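You operate a simulated robot arm through the tools that you are given. There is no shell and no other tool.

The job below is to be done with a simulated robot arm. You get a single attempt, and the scene is never put back.

## Task
Fill the red-band vial to about its line and push the grey stopper in.
Fine: stand it in the filler's well, swing the spout over, fill, swing it clear, then stopper it. Set down upright: what you pick out. Where these are worked on the way, their far stop is far enough and under half their travel is too little: swing spout.

It is judged by the outcome, as a careful person would: the job done as asked, and still so three seconds after it is handed in. It fails if anything else is knocked over, pushed out of place, dropped, spilled or broken. Lids that push on must go on centred and level and be pressed home; caps that screw on are set level and turned clockwise until they are tight.

## Robot
A 6-joint arm with a four-finger gripper, fixed in place. Base frame: the origin is at the foot of the arm, x ahead of it, y to its left, z up. Units: cm, degrees, N and s.
Its first joint turns from -166.0 to 166.0 degrees. Payload 3.67 kg.
Tool frame: the origin (TCP) lies between the finger pads and is the grasp point; the fingertips stand 2.8 cm ahead of it; z points along the fingers, y is the line along which they close. Largest opening 11.2 cm; the body of the gripper starts 7.3 cm behind the TCP.
Orientation is that of the tool frame in the base frame, as a unit quaternion [w, x, y, z]. With the fingers straight down and closing along the base's y, the tool's x points along the base's -x, its y along +y and its z along -z.

## Interface
- The arm moves only by the tool jog_arm. Its argument "increments" is a list of rows, each a list of 7 numbers: the shift along the tool's x, y, z in cm, then the turn, a rotation vector about the tool's x, y, z in degrees, then the closure, from 0 (fully open) to 1 (shut). In form: [[dx, dy, dz, rx, ry, rz, jaw], ...]. A call has 1 to 20 rows; each row shifts and turns the commanded pose from where the row before left it, along the tool's axes as they then stand. Rows are played at 5 a second. More than 5 cm and 8.6 degrees between two rows, or a gripper value outside its range, and nothing of the call is played. A pose out of reach is approached as far as the arm can. The call stops where the force on the tool passes 40 N (or 10 N more than at its start, if that is more) or the arm is blocked; 0.2 s more then pass. The fingers move at their own pace and stop on an object; they squeeze with about 25 N. The grip force told is the motor's: it shows also when the fingers shut on nothing. Time passes only in rows, and 0.2 s behind the last, so rows that do not move let the fingers close. The reply holds the time, the measured pose of the TCP, the force on the tool along the base axes, the opening and the grip force, in the units named above and with some noise, with the torque about the TCP (base axes, N m) and any sound that the robot's microphone picked up, and new pictures: "views" is both (left out), scene, wrist or none.
- Cameras (640 x 400 px; columns grow to the right, rows downward): "scene" is fixed at [22.01, -64.95, 162.56]; the picture's right is [0.96, -0.28, 0.00], its down [-0.12, -0.40, -0.91] and it looks along [0.26, 0.87, -0.42] (base axes); focal length 355 px, centre (320, 200). "wrist" rides on the gripper at [6, -1.8, -10.4] in the tool frame; the picture's right is [0.29, 0.96, 0.00], its down [-0.80, 0.24, -0.55] and it looks along [-0.53, 0.16, 0.83] (tool axes); focal length 234 px, centre (320, 200). There is no depth. A picture from a camera that has moved, and an enlarged one, comes with that camera's place and axes in the base frame and with its lens.
- zoom(camera, box): a new picture of the part [left, top, right, bottom] of that camera's present view, enlarged. The clock stands still meanwhile.
- close_job(): hands the job in; it is judged then, once.

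Nothing tells you positions but the pictures and the camera data. Unless the task says otherwise, let go and move clear before handing in.

The tools are called after "Request:" as name(argument=value, ...) on one line, values as JSON. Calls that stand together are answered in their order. jog_arm: Moves the arm, as the interface text tells. Its arguments: {"type":"object","properties":{"increments":{"type":"array","items":{"type":"array","items":{"type":"number"}}},"views":{"type":"string","enum":["both","scene","wrist","none"]}},"required":["increments"]} The other tools are called the same way: zoom (camera, box) takes an enlarged picture of a part of a camera's view; close_job () hands the job in.

At the start:

```text
clock: 0.0
eef_pos: [40.1, 15.7, 125.0]
ee_rot: [0.0, 0.0, 1.0, -0.001]
wrist_force: [0.0, 0.9, 0.0]
wrist_torque: [0.02, 0.01, -0.01]
grip_width: 11.2
gripper_force: 0.1
```

scene: 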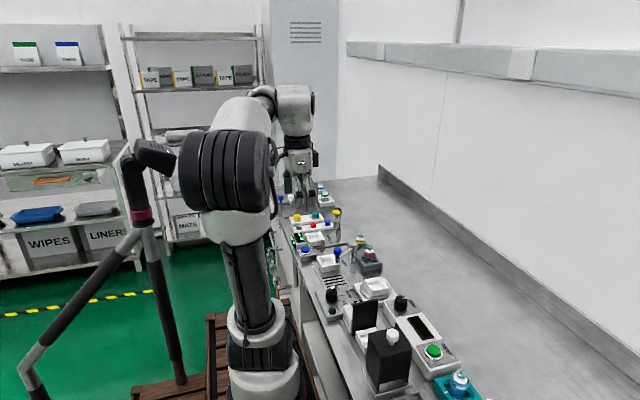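
wrist: 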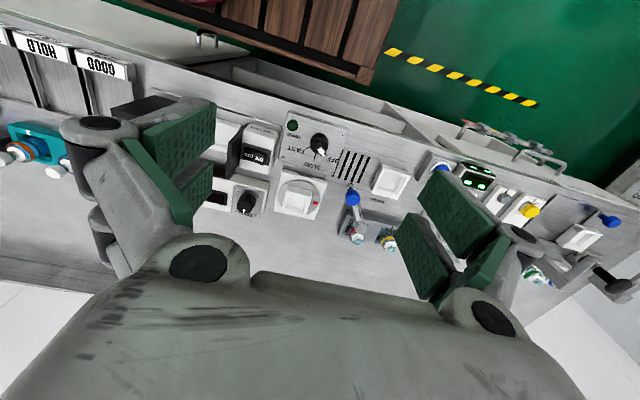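

I see a long bench running alongside the arm, with many small devices on it. I'll enlarge both views to find the vials, the stopper and the filler before moving.

Request:
zoom(camera="scene", box=[260, 160, 420, 260])

Request:
zoom(camera="scene", box=[310, 220, 500, 400])

Request:
zoom(camera="wrist", box=[220, 90, 440, 270])

Request:
zoom(camera="wrist", box=[410, 120, 640, 300])

Request:
zoom(camera="wrist", box=[0, 20, 220, 200])

```text
4.00 times, centred on (340, 210) of scene
camera zoom: at [22.01, -64.95, 162.56], right [0.96, -0.28, 0.0], down [-0.12, -0.4, -0.91], along [0.26, 0.87, -0.42], focal length 1421 px, centre (240, 160)
```

zoom: 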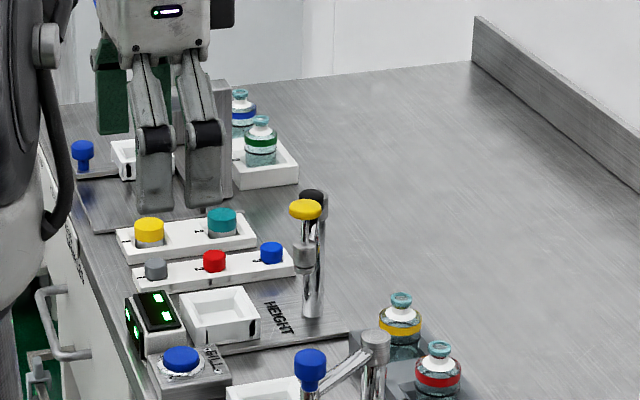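

```text
2.22 times, centred on (405, 310) of scene
camera zoom: at [22.01, -64.95, 162.56], right [0.96, -0.28, 0.0], down [-0.12, -0.4, -0.91], along [0.26, 0.87, -0.42], focal length 789 px, centre (131, -44)
```

zoom: 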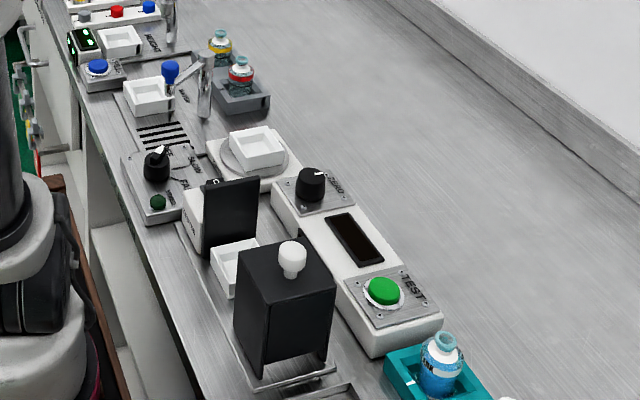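

```text
2.22 times, centred on (330, 180) of wrist
camera zoom: at [34.1, 13.99, 135.37], right [-0.29, 0.96, 0.0], down [0.8, 0.24, 0.55], along [0.53, 0.16, -0.83], focal length 520 px, centre (298, 244)
```

zoom: 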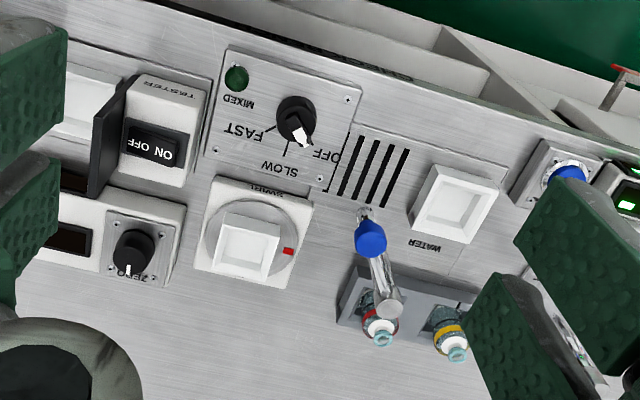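

```text
2.22 times, centred on (525, 210) of wrist
camera zoom: at [34.1, 13.99, 135.37], right [-0.29, 0.96, 0.0], down [0.8, 0.24, 0.55], along [0.53, 0.16, -0.83], focal length 520 px, centre (-136, 178)
```

zoom: 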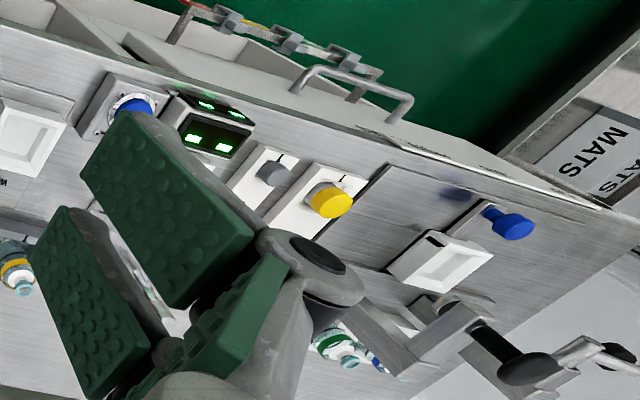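

```text
2.22 times, centred on (110, 110) of wrist
camera zoom: at [34.1, 13.99, 135.37], right [-0.29, 0.96, 0.0], down [0.8, 0.24, 0.55], along [0.53, 0.16, -0.83], focal length 520 px, centre (787, 400)
```

zoom: 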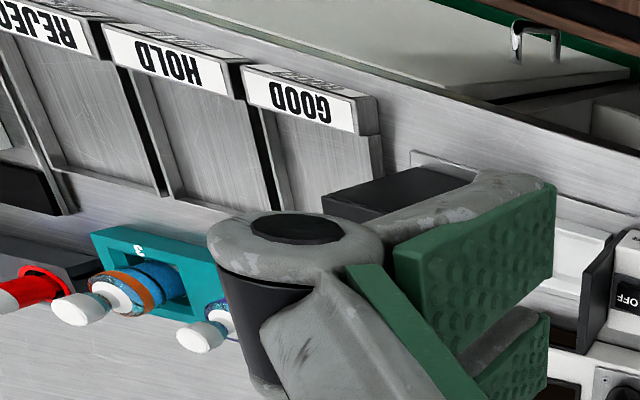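

The red-band vial's top triangulates to about (71, 35, 93). The filler's well looks to be near (56, 38), with the spout's blue knob beside it. I'll move the wrist camera in for a closer look.

Request:
jog_arm(increments=[[-1.2, 3.06, 2, 0, 0, 0, 0], [-1.2, 3.06, 2, 0, 0, 0, 0], [-1.2, 3.06, 2, 0, 0, 0, 0], [-1.2, 3.06, 2, 0, 0, 0, 0], [-1.2, 3.06, 2, 0, 0, 0, 0], [0, 0, 0, 0, 0, 0, 0]])

```text
clock: 1.4
eef_pos: [46.03, 30.97, 114.9]
ee_rot: [0.0, 0.0, 1.0, -0.001]
wrist_force: [0.8, 0.8, 0.7]
wrist_torque: [0.0, 0.03, 0.0]
grip_width: 11.2
gripper_force: 0.1
camera wrist: at [40.08, 29.37, 125.28], right [-0.29, 0.96, 0.0], down [0.8, 0.24, 0.55], along [0.53, 0.16, -0.83], focal length 234 px, centre (320, 200)
```

scene: 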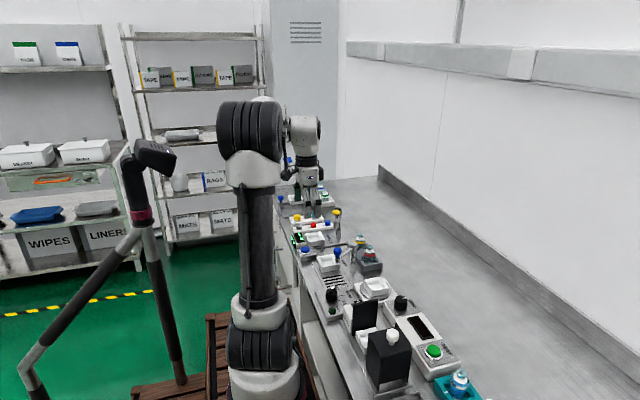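
wrist: 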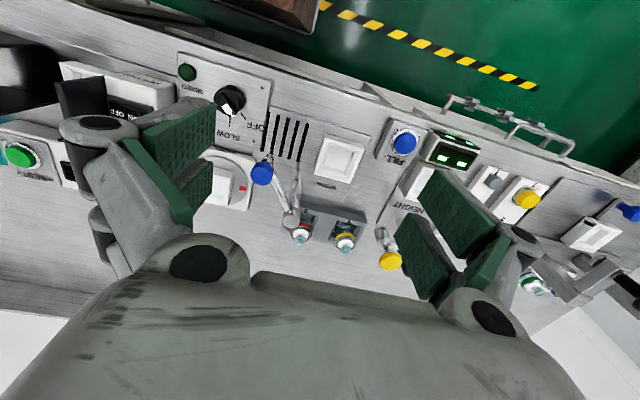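

Request:
zoom(camera="wrist", box=[220, 90, 420, 290])

Request:
zoom(camera="wrist", box=[370, 90, 640, 290])

Request:
zoom(camera="scene", box=[270, 170, 400, 290])

Request:
zoom(camera="scene", box=[285, 225, 395, 305])

```text
2.00 times, centred on (320, 190) of wrist
camera zoom: at [40.08, 29.37, 125.28], right [-0.29, 0.96, 0.0], down [0.8, 0.24, 0.55], along [0.53, 0.16, -0.83], focal length 468 px, centre (320, 220)
```

zoom: 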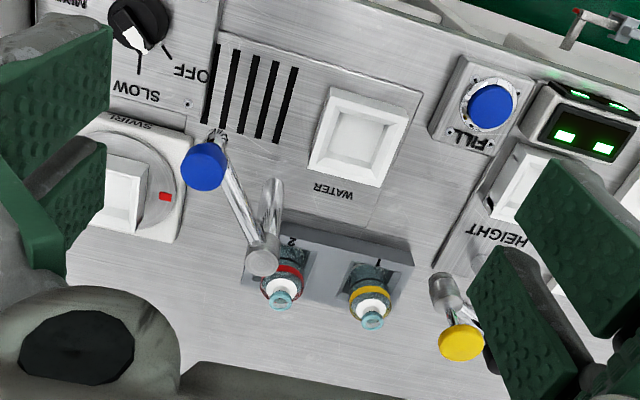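

```text
2.00 times, centred on (505, 190) of wrist
camera zoom: at [40.08, 29.37, 125.28], right [-0.29, 0.96, 0.0], down [0.8, 0.24, 0.55], along [0.53, 0.16, -0.83], focal length 468 px, centre (-50, 220)
```

zoom: 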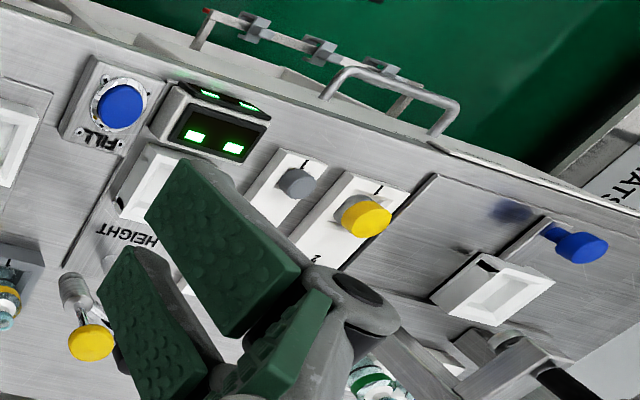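

```text
3.33 times, centred on (335, 230) of scene
camera zoom: at [22.01, -64.95, 162.56], right [0.96, -0.28, 0.0], down [-0.12, -0.4, -0.91], along [0.26, 0.87, -0.42], focal length 1184 px, centre (270, 100)
```

zoom: 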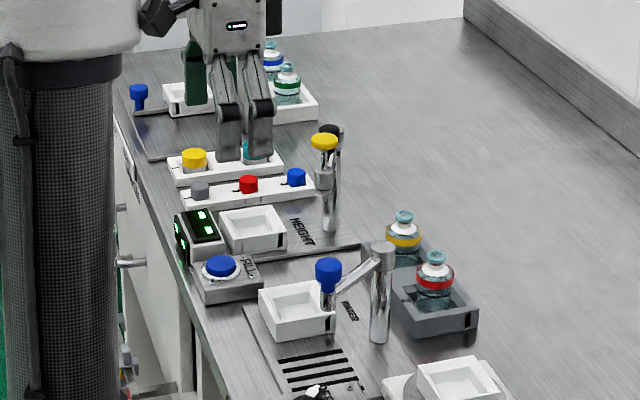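

```text
5.00 times, centred on (340, 265) of scene
camera zoom: at [22.01, -64.95, 162.56], right [0.96, -0.28, 0.0], down [-0.12, -0.4, -0.91], along [0.26, 0.87, -0.42], focal length 1776 px, centre (220, -125)
```

zoom: 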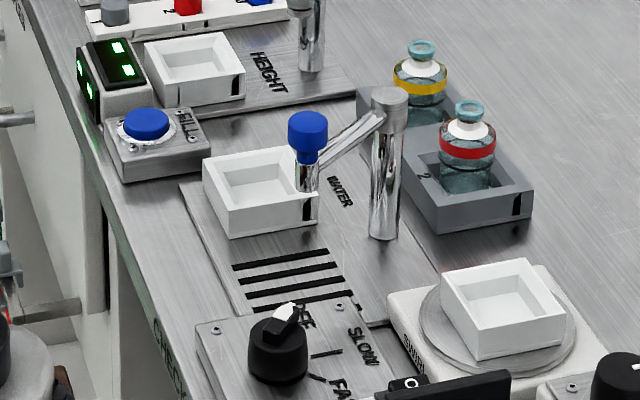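

The spout's post stands at about (63, 32), with its knob at (55, 26, 100). The well is near (55, 37.6), and the red vial is in bay "2" of the grey tray at (70.4, 34.8). I'll move closer for detail on the vial and its fill line.

Request:
jog_arm(increments=[[-3.4, 0.1, 1.5, 0, 0, 0, 0], [-3.4, 0.1, 1.5, 0, 0, 0, 0], [-3.4, 0.1, 1.5, 0, 0, 0, 0], [-3.3, 0.1, 1.5, 0, 0, 0, 0], [0, 0, 0, 0, 0, 0, 0]], views="both")

```text
clock: 2.6
eef_pos: [59.61, 31.45, 108.89]
ee_rot: [0.001, 0.0, 1.0, -0.001]
wrist_force: [0.4, 0.0, 0.8]
wrist_torque: [0.02, 0.0, 0.02]
grip_width: 11.2
gripper_force: 0.1
camera wrist: at [53.59, 29.66, 119.36], right [-0.29, 0.96, 0.0], down [0.8, 0.24, 0.55], along [0.53, 0.16, -0.83], focal length 234 px, centre (320, 200)
```

scene: 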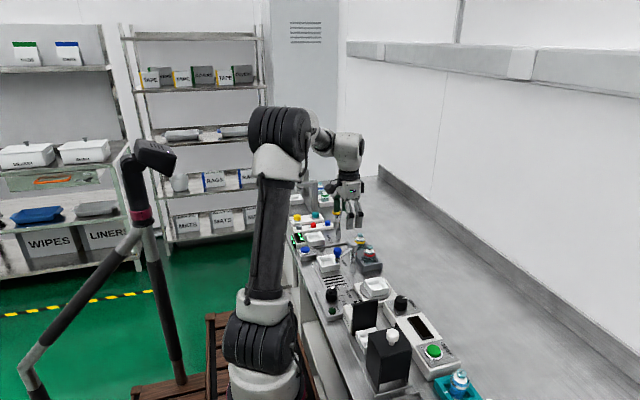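
wrist: 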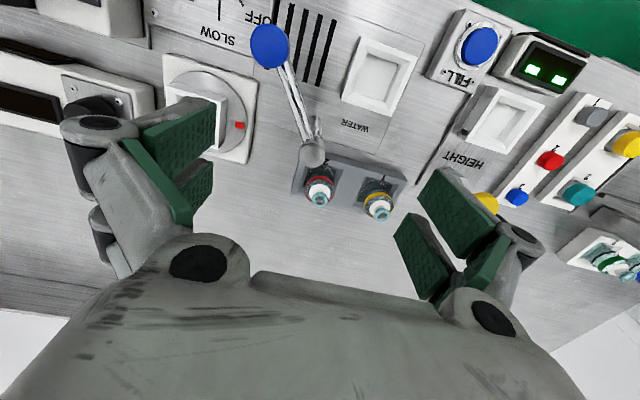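

Request:
zoom(camera="wrist", box=[270, 110, 430, 240])

Request:
zoom(camera="wrist", box=[240, 0, 440, 150])

Request:
zoom(camera="wrist", box=[430, 0, 640, 220])

Request:
zoom(camera="scene", box=[340, 225, 390, 275])

Request:
zoom(camera="scene", box=[290, 200, 345, 250])

```text
3.08 times, centred on (350, 175) of wrist
camera zoom: at [53.59, 29.66, 119.36], right [-0.29, 0.96, 0.0], down [0.8, 0.24, 0.55], along [0.53, 0.16, -0.83], focal length 720 px, centre (228, 277)
```

zoom: 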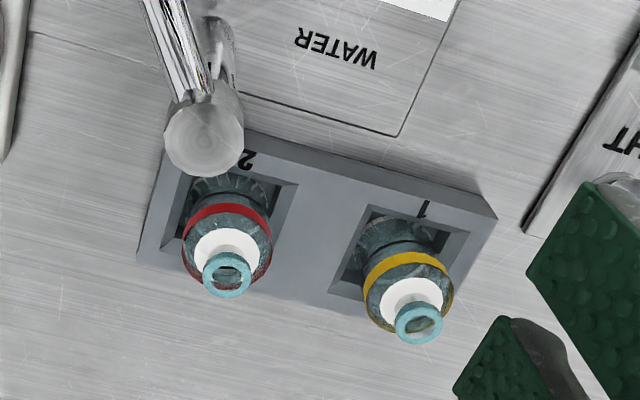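

```text
2.67 times, centred on (340, 75) of wrist
camera zoom: at [53.59, 29.66, 119.36], right [-0.29, 0.96, 0.0], down [0.8, 0.24, 0.55], along [0.53, 0.16, -0.83], focal length 624 px, centre (267, 533)
```

zoom: 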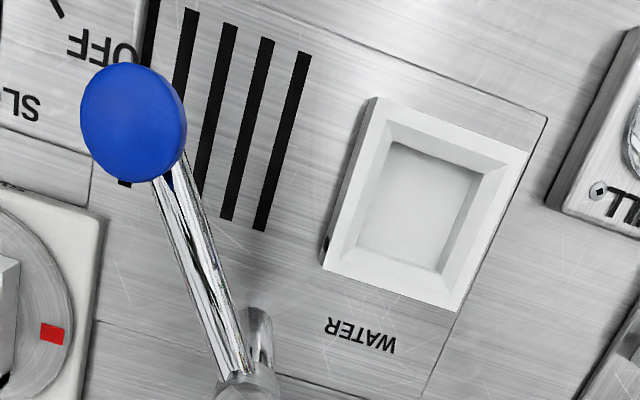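

```text
1.82 times, centred on (535, 110) of wrist
camera zoom: at [53.59, 29.66, 119.36], right [-0.29, 0.96, 0.0], down [0.8, 0.24, 0.55], along [0.53, 0.16, -0.83], focal length 426 px, centre (-71, 364)
```

zoom: 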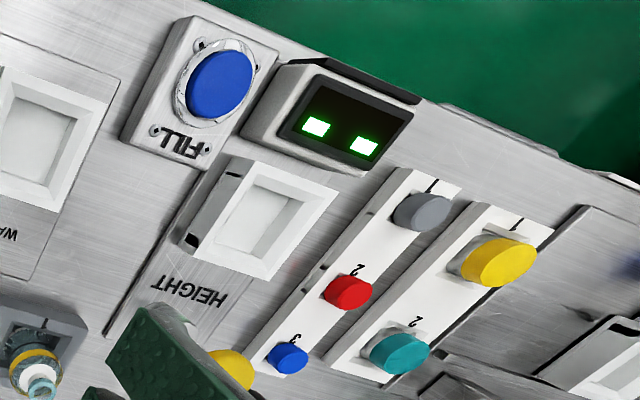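

```text
8.00 times, centred on (365, 250) of scene
camera zoom: at [22.01, -64.95, 162.56], right [0.96, -0.28, 0.0], down [-0.12, -0.4, -0.91], along [0.26, 0.87, -0.42], focal length 2841 px, centre (-40, -200)
```

zoom: 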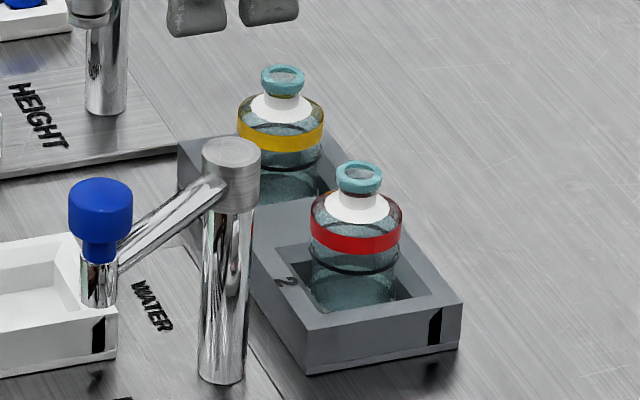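

```text
8.00 times, centred on (318, 225) of scene
camera zoom: at [22.01, -64.95, 162.56], right [0.96, -0.28, 0.0], down [-0.12, -0.4, -0.91], along [0.26, 0.87, -0.42], focal length 2841 px, centre (340, 0)
```

zoom: 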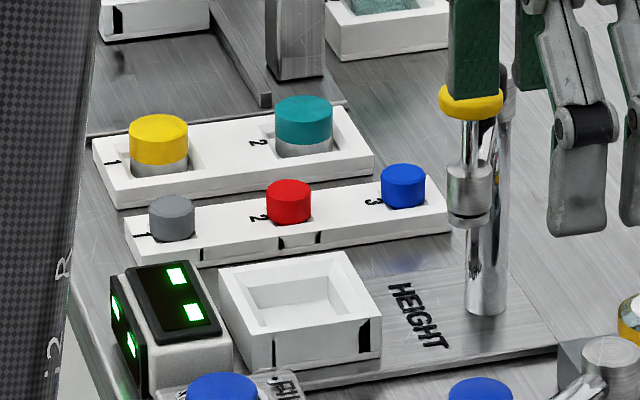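

The red vial's mouth is at about (70.2, 34.65, 93), its body is about 4.1 cm across, and its fill line is the black ring just under the band. I'll centre the gripper above it with the jaws part closed, so they miss the yellow vial beside it.

Request:
jog_arm(increments=[[-3.53, 1.07, 1.3, 0, 0, 0, 0.375], [-3.53, 1.07, 1.3, 0, 0, 0, 0.375], [-3.53, 1.07, 1.3, 0, 0, 0, 0.375], [0, 0, 0, 0, 0, 0, 0.375]], views="both")

```text
clock: 3.6
eef_pos: [70.25, 34.78, 104.94]
ee_rot: [0.001, 0.001, 1.0, 0.0]
wrist_force: [0.2, -0.4, 0.8]
wrist_torque: [0.0, -0.03, 0.0]
grip_width: 7.02
gripper_force: 0.1
camera wrist: at [64.25, 33.03, 115.46], right [-0.29, 0.96, 0.0], down [0.8, 0.24, 0.55], along [0.53, 0.16, -0.83], focal length 234 px, centre (320, 200)
```

scene: 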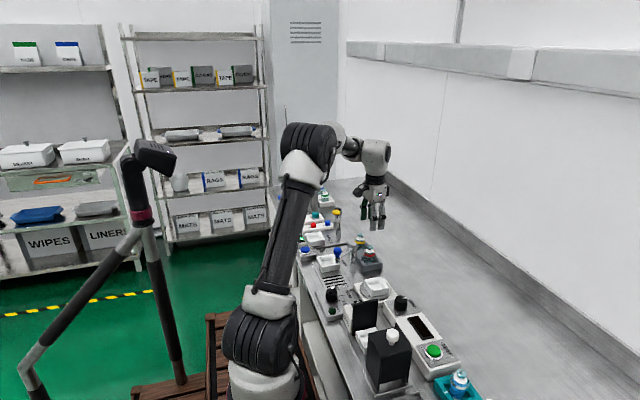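
wrist: 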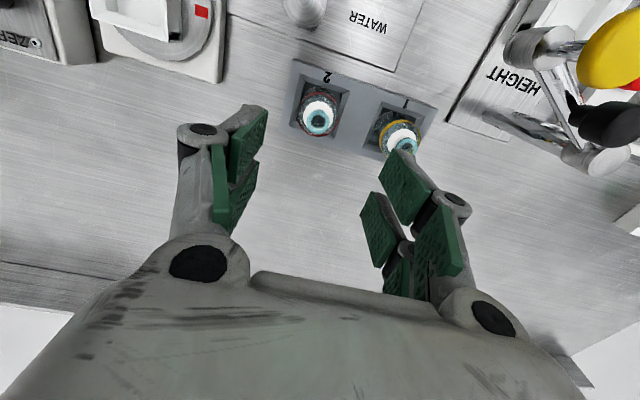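

Request:
zoom(camera="wrist", box=[260, 40, 460, 180])

Request:
zoom(camera="scene", box=[330, 190, 410, 280])

Request:
zoom(camera="wrist", box=[480, 0, 640, 200])

```text
2.86 times, centred on (360, 110) of wrist
camera zoom: at [64.25, 33.03, 115.46], right [-0.29, 0.96, 0.0], down [0.8, 0.24, 0.55], along [0.53, 0.16, -0.83], focal length 669 px, centre (206, 457)
```

zoom: 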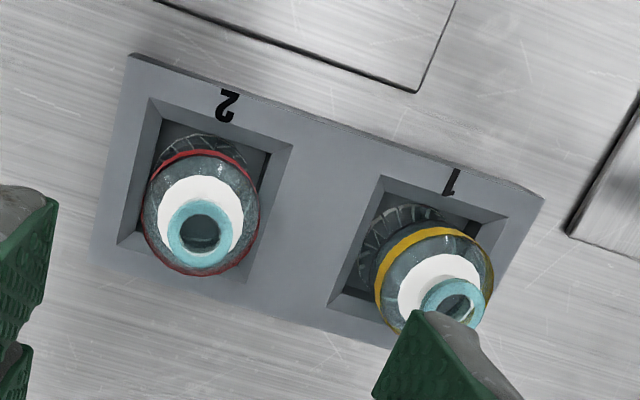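

```text
4.44 times, centred on (370, 235) of scene
camera zoom: at [22.01, -64.95, 162.56], right [0.96, -0.28, 0.0], down [-0.12, -0.4, -0.91], along [0.26, 0.87, -0.42], focal length 1579 px, centre (98, 44)
```

zoom: 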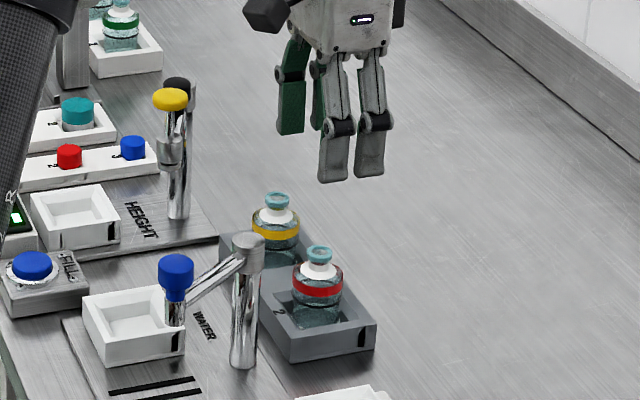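

```text
2.00 times, centred on (560, 100) of wrist
camera zoom: at [64.25, 33.03, 115.46], right [-0.29, 0.96, 0.0], down [0.8, 0.24, 0.55], along [0.53, 0.16, -0.83], focal length 468 px, centre (-160, 400)
```

zoom: 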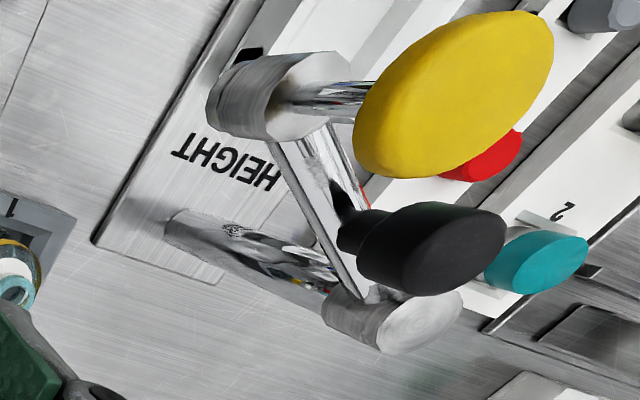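

From two views, the vial's axis is at (70.08, 34.7), its top is at z≈93.2 and the tray rim is at z≈87.8. I'll descend so the fingertips stop just above the rim.

Request:
jog_arm(increments=[[0.17, -0.08, 3.0, 0, 0, 0, 0.375], [0, 0, 3.5, 0, 0, 0, 0.375], [0, 0, 3.0, 0, 0, 0, 0.375], [0, 0, 2.0, 0, 0, 0, 0.375], [0, 0, 1.2, 0, 0, 0, 0.375], [0, 0, 0, 0, 0, 0, 0.375]], views="both")

```text
clock: 5.0
eef_pos: [69.96, 34.71, 92.23]
ee_rot: [0.001, 0.0, 1.0, 0.0]
wrist_force: [-0.3, 0.1, 0.9]
wrist_torque: [-0.03, 0.0, 0.03]
grip_width: 7.02
gripper_force: 0.0
camera wrist: at [64.06, 32.91, 102.68], right [-0.29, 0.96, 0.0], down [0.8, 0.24, 0.55], along [0.53, 0.16, -0.83], focal length 234 px, centre (320, 200)
```

scene: 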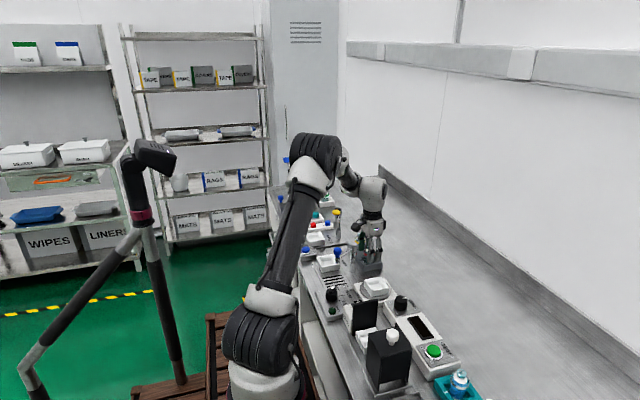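
wrist: 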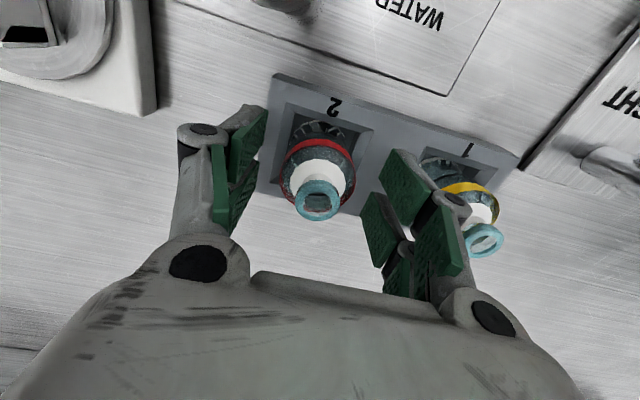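

Request:
zoom(camera="wrist", box=[200, 60, 520, 270])

Request:
zoom(camera="scene", box=[335, 205, 400, 285])

```text
1.90 times, centred on (360, 165) of wrist
camera zoom: at [64.06, 32.91, 102.68], right [-0.29, 0.96, 0.0], down [0.8, 0.24, 0.55], along [0.53, 0.16, -0.83], focal length 446 px, centre (244, 267)
```

zoom: 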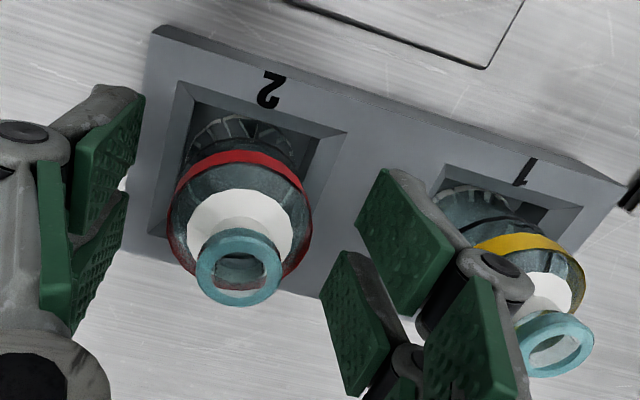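

```text
5.00 times, centred on (368, 245) of scene
camera zoom: at [22.01, -64.95, 162.56], right [0.96, -0.28, 0.0], down [-0.12, -0.4, -0.91], along [0.26, 0.87, -0.42], focal length 1776 px, centre (82, -25)
```

zoom: 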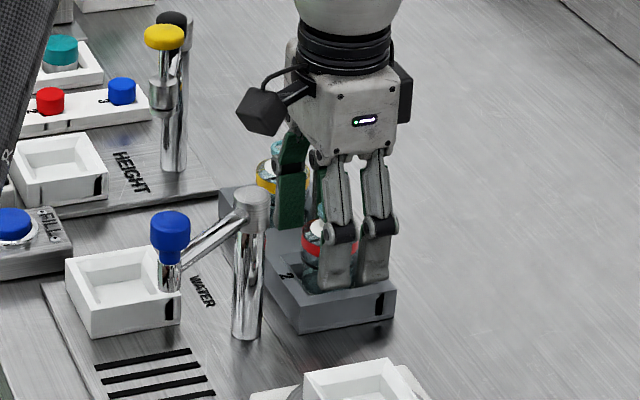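

Request:
jog_arm(increments=[[-0.12, -0.06, 0.6, 0, 0, 0, 0.375], [0, 0, 0.5, 0, 0, 0, 0.4], [0, 0, 0, 0, 0, 0, 0.5], [0, 0, 0, 0, 0, 0, 0.56], [0, 0, 0, 0, 0, 0, 0.6], [0, 0, 0, 0, 0, 0, 0.63]], views="wrist")

```text
clock: 6.4
eef_pos: [70.13, 34.45, 91.27]
ee_rot: [0.0, 0.0, 1.0, 0.0]
wrist_force: [0.1, -0.2, -0.1]
wrist_torque: [-0.01, 0.01, 0.01]
grip_width: 4.12
gripper_force: 0.0
camera wrist: at [64.15, 32.79, 101.69], right [-0.29, 0.96, 0.0], down [0.8, 0.24, 0.55], along [0.53, 0.16, -0.83], focal length 234 px, centre (320, 200)
```

wrist: 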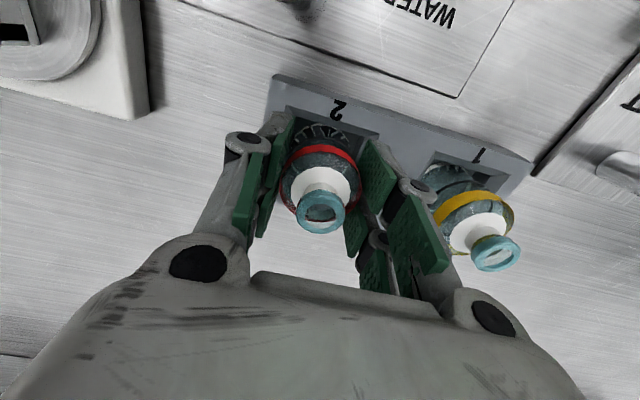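

Request:
jog_arm(increments=[[0, 0, 0, 0, 0, 0, 0.66], [0, 0, 0, 0, 0, 0, 0.7], [0, 0, 0, 0, 0, 0, 0.8], [0, 0, 0, 0, 0, 0, 0.8]], views="wrist")

```text
clock: 7.4
eef_pos: [70.19, 34.5, 91.25]
ee_rot: [0.0, -0.001, 1.0, 0.0]
wrist_force: [-0.4, 0.3, 1.5]
wrist_torque: [0.0, 0.03, 0.01]
grip_width: 3.8
gripper_force: 25.0
camera wrist: at [64.15, 32.79, 101.7], right [-0.29, 0.96, 0.0], down [0.8, 0.24, 0.55], along [0.53, 0.16, -0.83], focal length 234 px, centre (320, 200)
```

wrist: 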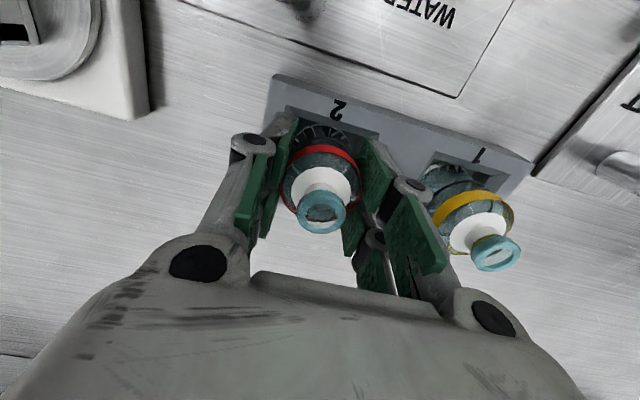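

The vial is gripped at 3.8 cm wide with 25 N. I'll lift it straight up, clear of the post.

Request:
jog_arm(increments=[[0, 0, -1.5, 0, 0, 0, 0.8], [0, 0, -2.5, 0, 0, 0, 0.8], [0, 0, -3, 0, 0, 0, 0.8], [0, 0, -3.5, 0, 0, 0, 0.8], [0, 0, -3.5, 0, 0, 0, 0.8], [0, 0, 0, 0, 0, 0, 0.8]], views="both")

Request:
zoom(camera="scene", box=[335, 195, 410, 285])

Request:
zoom(camera="wrist", box=[220, 60, 460, 260])

```text
clock: 8.8
eef_pos: [70.29, 34.52, 105.33]
ee_rot: [0.0, 0.0, 1.0, 0.0]
wrist_force: [0.2, -0.4, -0.9]
wrist_torque: [0.03, -0.02, 0.0]
grip_width: 3.79
gripper_force: 24.6
camera wrist: at [64.23, 32.8, 115.75], right [-0.29, 0.96, 0.0], down [0.8, 0.24, 0.55], along [0.53, 0.16, -0.83], focal length 234 px, centre (320, 200)
```

scene: 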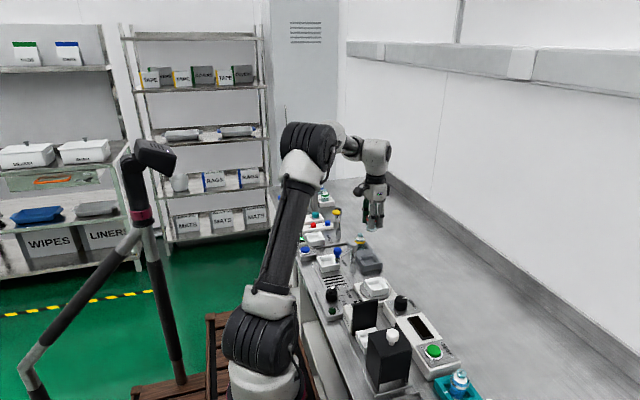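
wrist: 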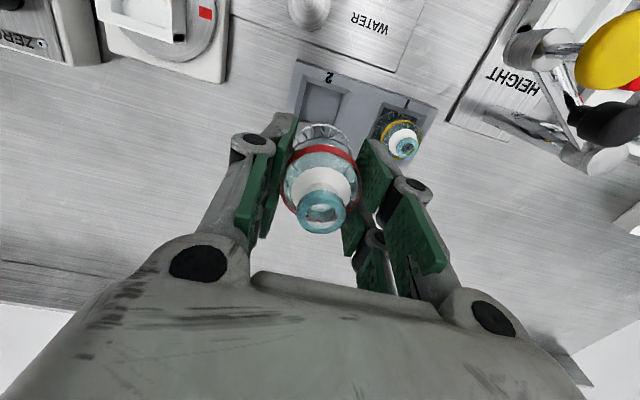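

```text
4.44 times, centred on (372, 240) of scene
camera zoom: at [22.01, -64.95, 162.56], right [0.96, -0.28, 0.0], down [-0.12, -0.4, -0.91], along [0.26, 0.87, -0.42], focal length 1579 px, centre (87, 22)
```

zoom: 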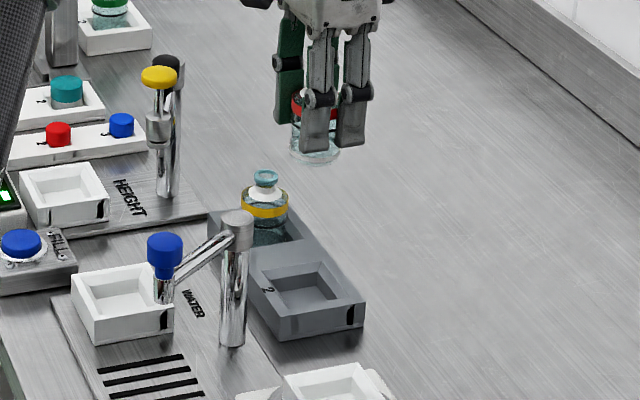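

```text
2.00 times, centred on (340, 160) of wrist
camera zoom: at [64.23, 32.8, 115.75], right [-0.29, 0.96, 0.0], down [0.8, 0.24, 0.55], along [0.53, 0.16, -0.83], focal length 468 px, centre (280, 280)
```

zoom: 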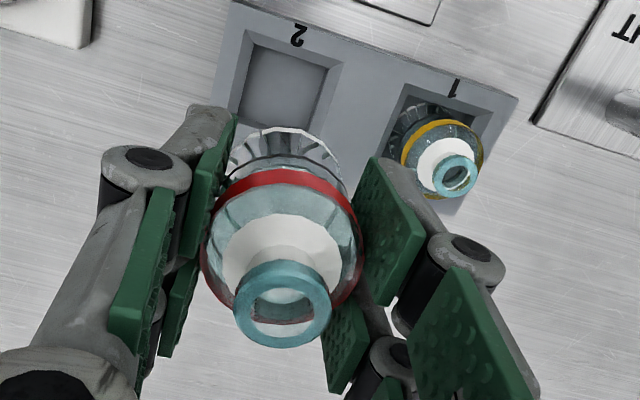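

The vial is held upright and hasn't slipped. Next I'll carry it over the well at about (54.75, 37.35).

Request:
jog_arm(increments=[[3.0, 0.56, 0, 0, 0, 0, 0.8], [3.5, 0.65, 0, 0, 0, 0, 0.8], [3.5, 0.65, 0, 0, 0, 0, 0.8], [3.0, 0.55, 0, 0, 0, 0, 0.8], [2.5, 0.45, 0, 0, 0, 0, 0.8], [0, 0, 0, 0, 0, 0, 0.8]], views="both")

Request:
zoom(camera="wrist", box=[220, 20, 460, 220])

Request:
zoom(camera="scene", box=[305, 195, 380, 285])

```text
clock: 10.2
eef_pos: [54.64, 37.41, 105.31]
ee_rot: [0.0, 0.0, 1.0, 0.0]
wrist_force: [0.5, -0.7, 0.4]
wrist_torque: [0.02, 0.0, -0.01]
grip_width: 3.81
gripper_force: 25.2
camera wrist: at [48.66, 35.59, 115.72], right [-0.29, 0.96, 0.0], down [0.8, 0.24, 0.55], along [0.53, 0.16, -0.83], focal length 234 px, centre (320, 200)
```

scene: 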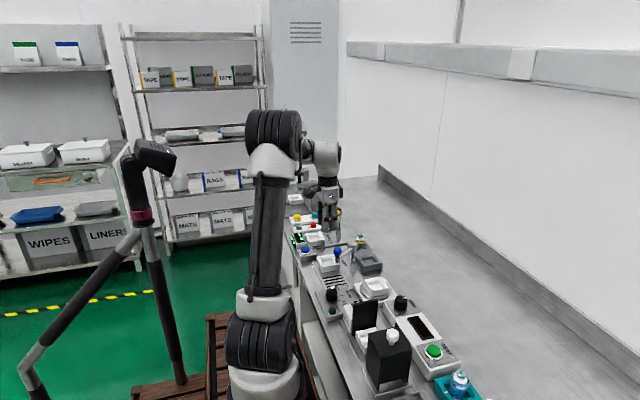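
wrist: 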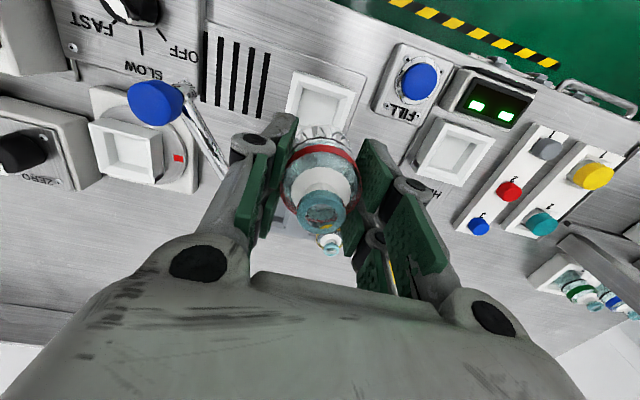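

```text
2.00 times, centred on (340, 120) of wrist
camera zoom: at [48.66, 35.59, 115.72], right [-0.29, 0.96, 0.0], down [0.8, 0.24, 0.55], along [0.53, 0.16, -0.83], focal length 468 px, centre (280, 360)
```

zoom: 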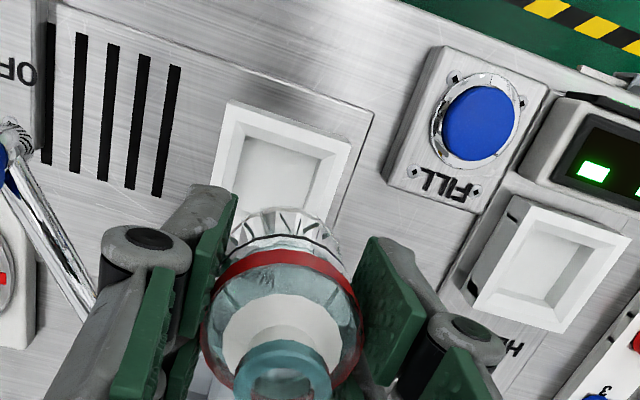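

```text
4.44 times, centred on (342, 240) of scene
camera zoom: at [22.01, -64.95, 162.56], right [0.96, -0.28, 0.0], down [-0.12, -0.4, -0.91], along [0.26, 0.87, -0.42], focal length 1579 px, centre (220, 22)
```

zoom: 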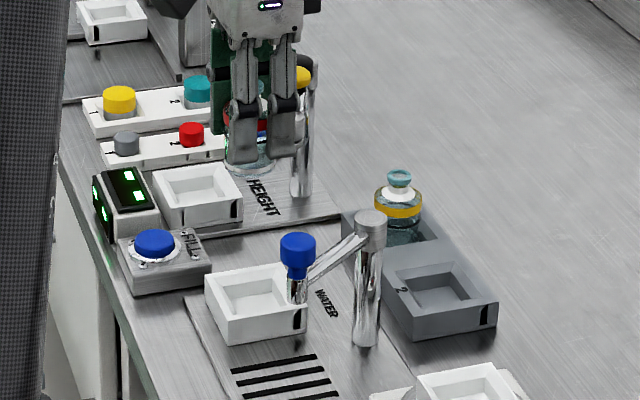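

Request:
zoom(camera="wrist", box=[280, 60, 380, 130])

Request:
zoom(camera="scene", box=[315, 240, 365, 280])

```text
5.71 times, centred on (330, 95) of wrist
camera zoom: at [48.66, 35.59, 115.72], right [-0.29, 0.96, 0.0], down [0.8, 0.24, 0.55], along [0.53, 0.16, -0.83], focal length 1338 px, centre (263, 800)
```

zoom: 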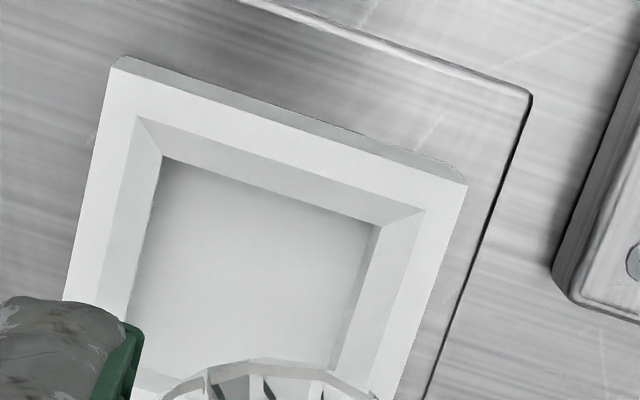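

```text
10.00 times, centred on (340, 260) of scene
camera zoom: at [22.01, -64.95, 162.56], right [0.96, -0.28, 0.0], down [-0.12, -0.4, -0.91], along [0.26, 0.87, -0.42], focal length 3552 px, centre (120, -400)
```

zoom: 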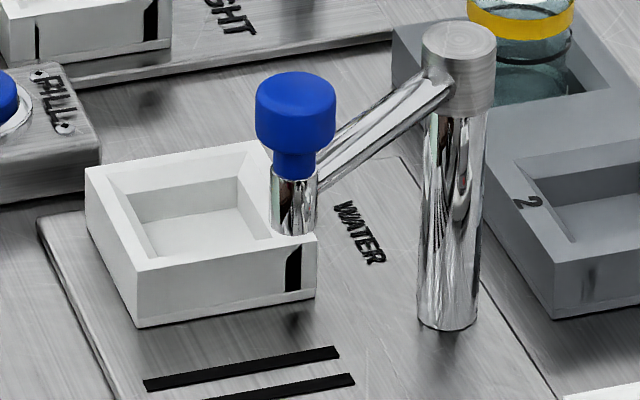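

Several views agree that the well's centre is near (54.95, 37.15). I'll shift slightly and go down until the vial's base is just above the rim, then check alignment.

Request:
jog_arm(increments=[[-0.3, -0.3, 2, 0, 0, 0, 0.8], [0, 0, 3, 0, 0, 0, 0.8], [0, 0, 3, 0, 0, 0, 0.8], [0, 0, 2, 0, 0, 0, 0.8], [0, 0, 0, 0, 0, 0, 0.8]], views="both")

Request:
zoom(camera="wrist", box=[240, 40, 400, 160])

Request:
zoom(camera="scene", box=[305, 215, 375, 285])

```text
clock: 11.4
eef_pos: [55.01, 36.9, 95.24]
ee_rot: [-0.001, 0.0, 1.0, 0.0]
wrist_force: [0.3, -0.4, -0.4]
wrist_torque: [0.02, 0.01, 0.02]
grip_width: 3.77
gripper_force: 25.2
camera wrist: at [48.95, 35.19, 105.7], right [-0.29, 0.96, 0.0], down [0.8, 0.24, 0.55], along [0.53, 0.16, -0.83], focal length 234 px, centre (320, 200)
```

scene: 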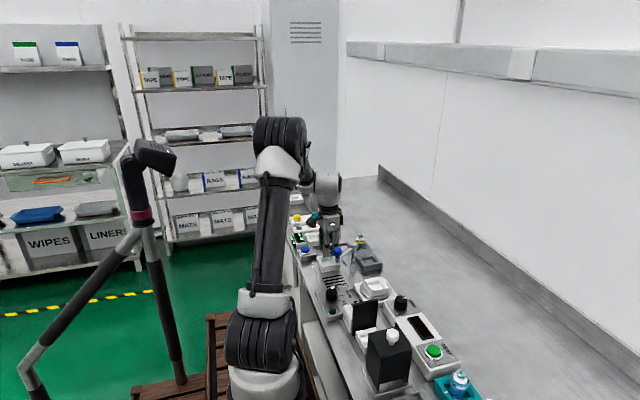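
wrist: 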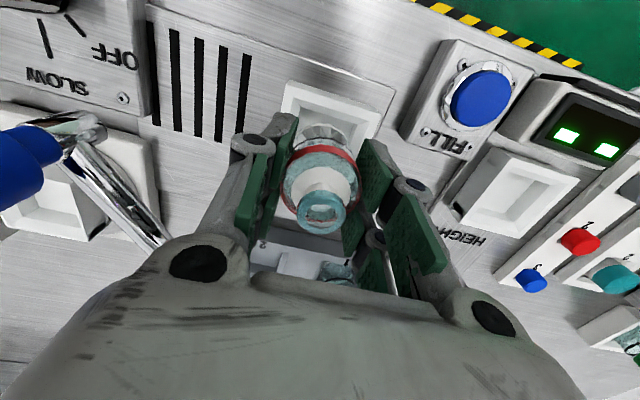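

```text
3.33 times, centred on (320, 100) of wrist
camera zoom: at [48.95, 35.19, 105.7], right [-0.29, 0.96, 0.0], down [0.8, 0.24, 0.55], along [0.53, 0.16, -0.83], focal length 781 px, centre (320, 533)
```

zoom: 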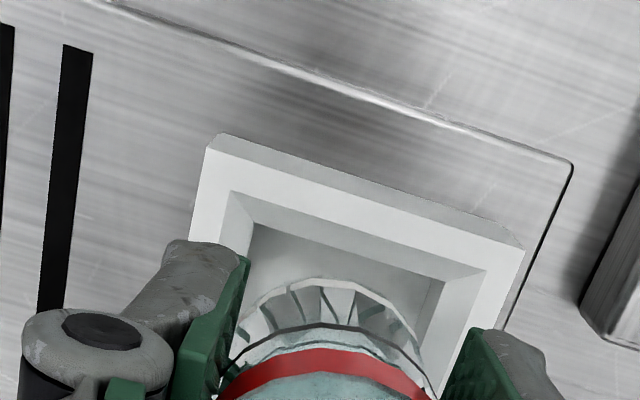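

```text
5.71 times, centred on (340, 250) of scene
camera zoom: at [22.01, -64.95, 162.56], right [0.96, -0.28, 0.0], down [-0.12, -0.4, -0.91], along [0.26, 0.87, -0.42], focal length 2030 px, centre (206, -86)
```

zoom: 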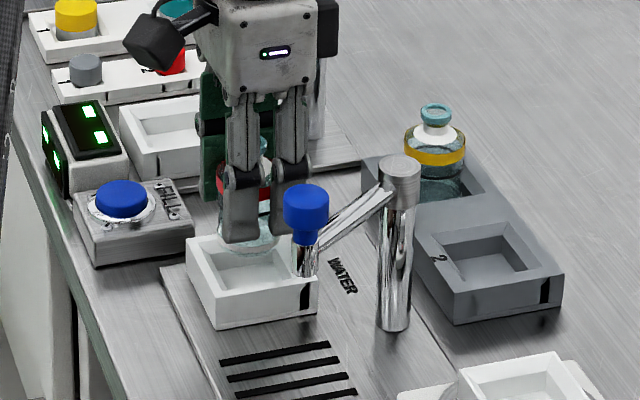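

The vial sits over the well to within about 1.5 mm. I'll nudge it and lower slowly, watching the force.

Request:
jog_arm(increments=[[-0.12, 0.06, 1.0, 0, 0, 0, 0.8], [0, 0, 0.8, 0, 0, 0, 0.8], [0, 0, 0.6, 0, 0, 0, 0.8], [0, 0, 0.5, 0, 0, 0, 0.8], [0, 0, 0.4, 0, 0, 0, 0.8], [0, 0, 0, 0, 0, 0, 0.8]], views="both")

Request:
zoom(camera="wrist", box=[240, 40, 400, 160])

Request:
zoom(camera="scene", box=[305, 215, 375, 285])

```text
clock: 12.8
eef_pos: [55.28, 37.01, 91.94]
ee_rot: [0.0, 0.0, 1.0, 0.0]
wrist_force: [0.7, -0.1, -0.4]
wrist_torque: [0.01, 0.01, 0.0]
grip_width: 3.78
gripper_force: 24.8
camera wrist: at [49.08, 35.34, 102.36], right [-0.29, 0.96, 0.0], down [0.8, 0.24, 0.55], along [0.53, 0.16, -0.83], focal length 234 px, centre (320, 200)
```

scene: 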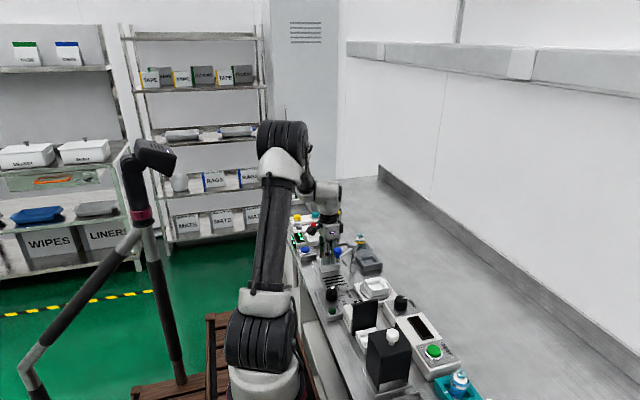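
wrist: 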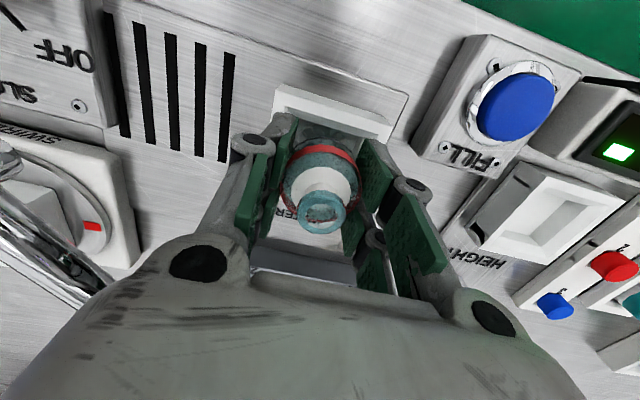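

```text
3.33 times, centred on (320, 100) of wrist
camera zoom: at [49.08, 35.34, 102.36], right [-0.29, 0.96, 0.0], down [0.8, 0.24, 0.55], along [0.53, 0.16, -0.83], focal length 781 px, centre (320, 533)
```

zoom: 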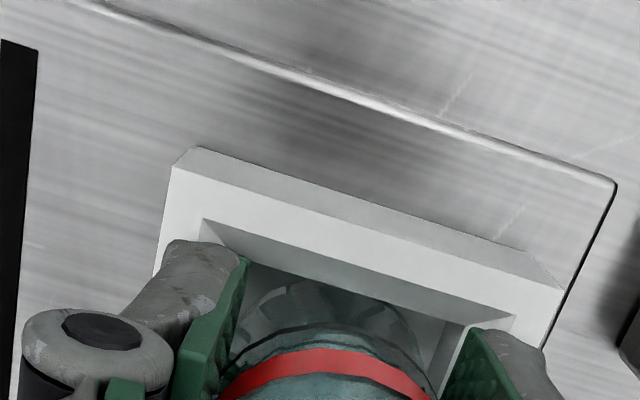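

```text
5.71 times, centred on (340, 250) of scene
camera zoom: at [22.01, -64.95, 162.56], right [0.96, -0.28, 0.0], down [-0.12, -0.4, -0.91], along [0.26, 0.87, -0.42], focal length 2030 px, centre (206, -86)
```

zoom: 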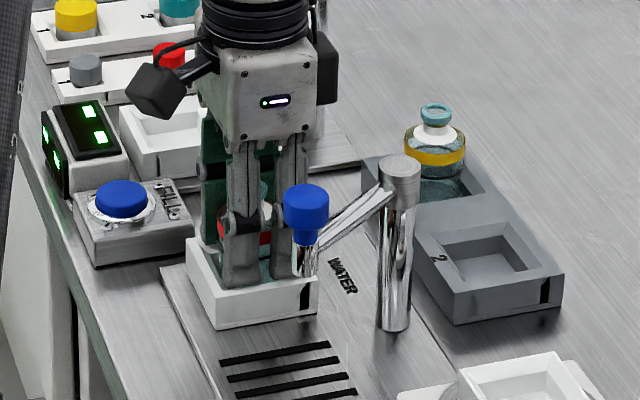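

Request:
jog_arm(increments=[[0, 0, 0.1, 0, 0, 0, 0.8], [0, 0, 0.1, 0, 0, 0, 0.8]], views="none")

```text
clock: 13.4
eef_pos: [55.15, 37.02, 91.9]
ee_rot: [0.0, 0.0, 1.0, 0.001]
wrist_force: [0.1, -3.3, 11.7]
wrist_torque: [-0.2, 0.04, 0.02]
grip_width: 3.8
gripper_force: 24.7
```

Request:
zoom(camera="wrist", box=[240, 60, 400, 240])

Request:
zoom(camera="scene", box=[320, 235, 360, 275])

```text
2.22 times, centred on (320, 150) of wrist
camera zoom: at [49.06, 35.35, 102.28], right [-0.29, 0.96, 0.0], down [0.8, 0.24, 0.56], along [0.53, 0.16, -0.83], focal length 520 px, centre (320, 311)
```

zoom: 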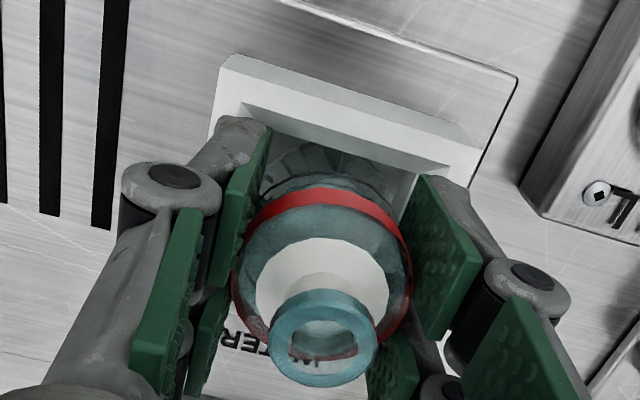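

```text
10.00 times, centred on (340, 255) of scene
camera zoom: at [22.01, -64.95, 162.56], right [0.96, -0.28, 0.0], down [-0.12, -0.4, -0.91], along [0.26, 0.87, -0.42], focal length 3552 px, centre (120, -350)
```

zoom: 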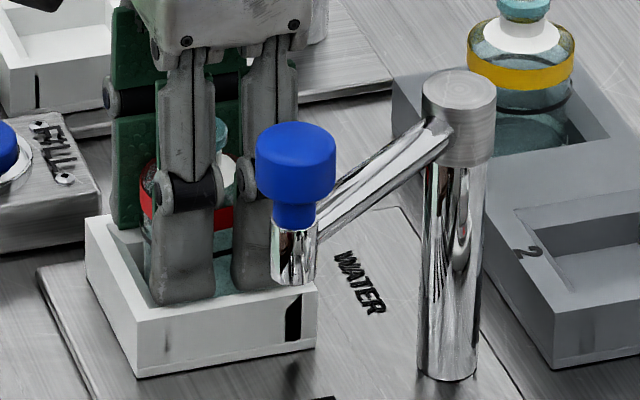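

Request:
zoom(camera="wrist", box=[285, 85, 375, 145])

Request:
zoom(camera="scene", box=[325, 245, 352, 272])

```text
6.67 times, centred on (330, 115) of wrist
camera zoom: at [49.06, 35.35, 102.28], right [-0.29, 0.96, 0.0], down [0.8, 0.24, 0.56], along [0.53, 0.16, -0.83], focal length 1561 px, centre (253, 767)
```

zoom: 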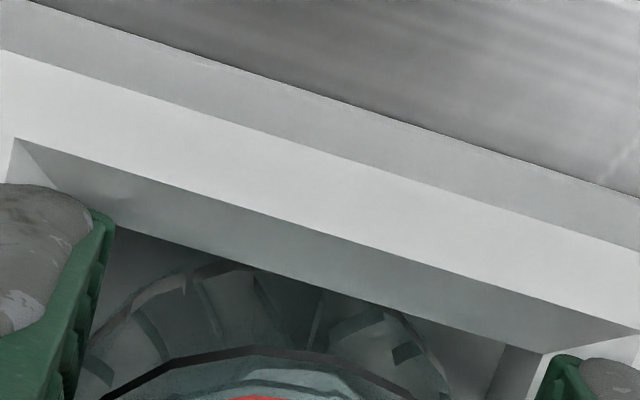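

```text
14.81 times, centred on (338, 258) of scene
camera zoom: at [22.01, -64.95, 162.56], right [0.96, -0.28, 0.0], down [-0.12, -0.4, -0.91], along [0.26, 0.87, -0.42], focal length 5262 px, centre (46, -667)
```

zoom: 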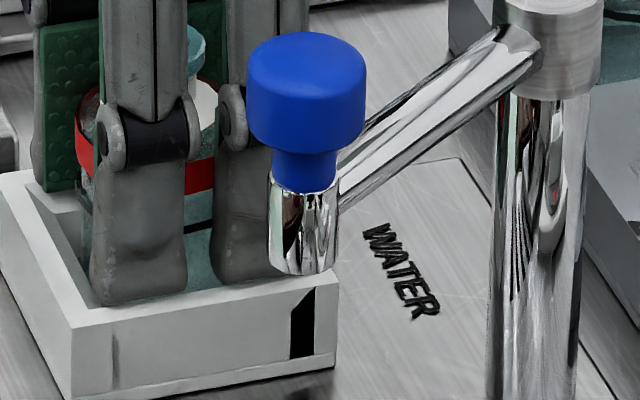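

The force jumped to about 12 N, which fits the vial standing on the well floor. I'll ease off the downward push, then open the jaws slightly to let go.

Request:
jog_arm(increments=[[0, 0, -0.1, 0, 0, 0, 0.8], [0, 0, 0, 0, 0, 0, 0.7]], views="none")

```text
clock: 14.0
eef_pos: [55.17, 37.18, 91.84]
ee_rot: [0.0, 0.001, 1.0, 0.0]
wrist_force: [0.5, -2.1, 5.6]
wrist_torque: [-0.06, 0.02, 0.0]
grip_width: 3.78
gripper_force: 24.8
```

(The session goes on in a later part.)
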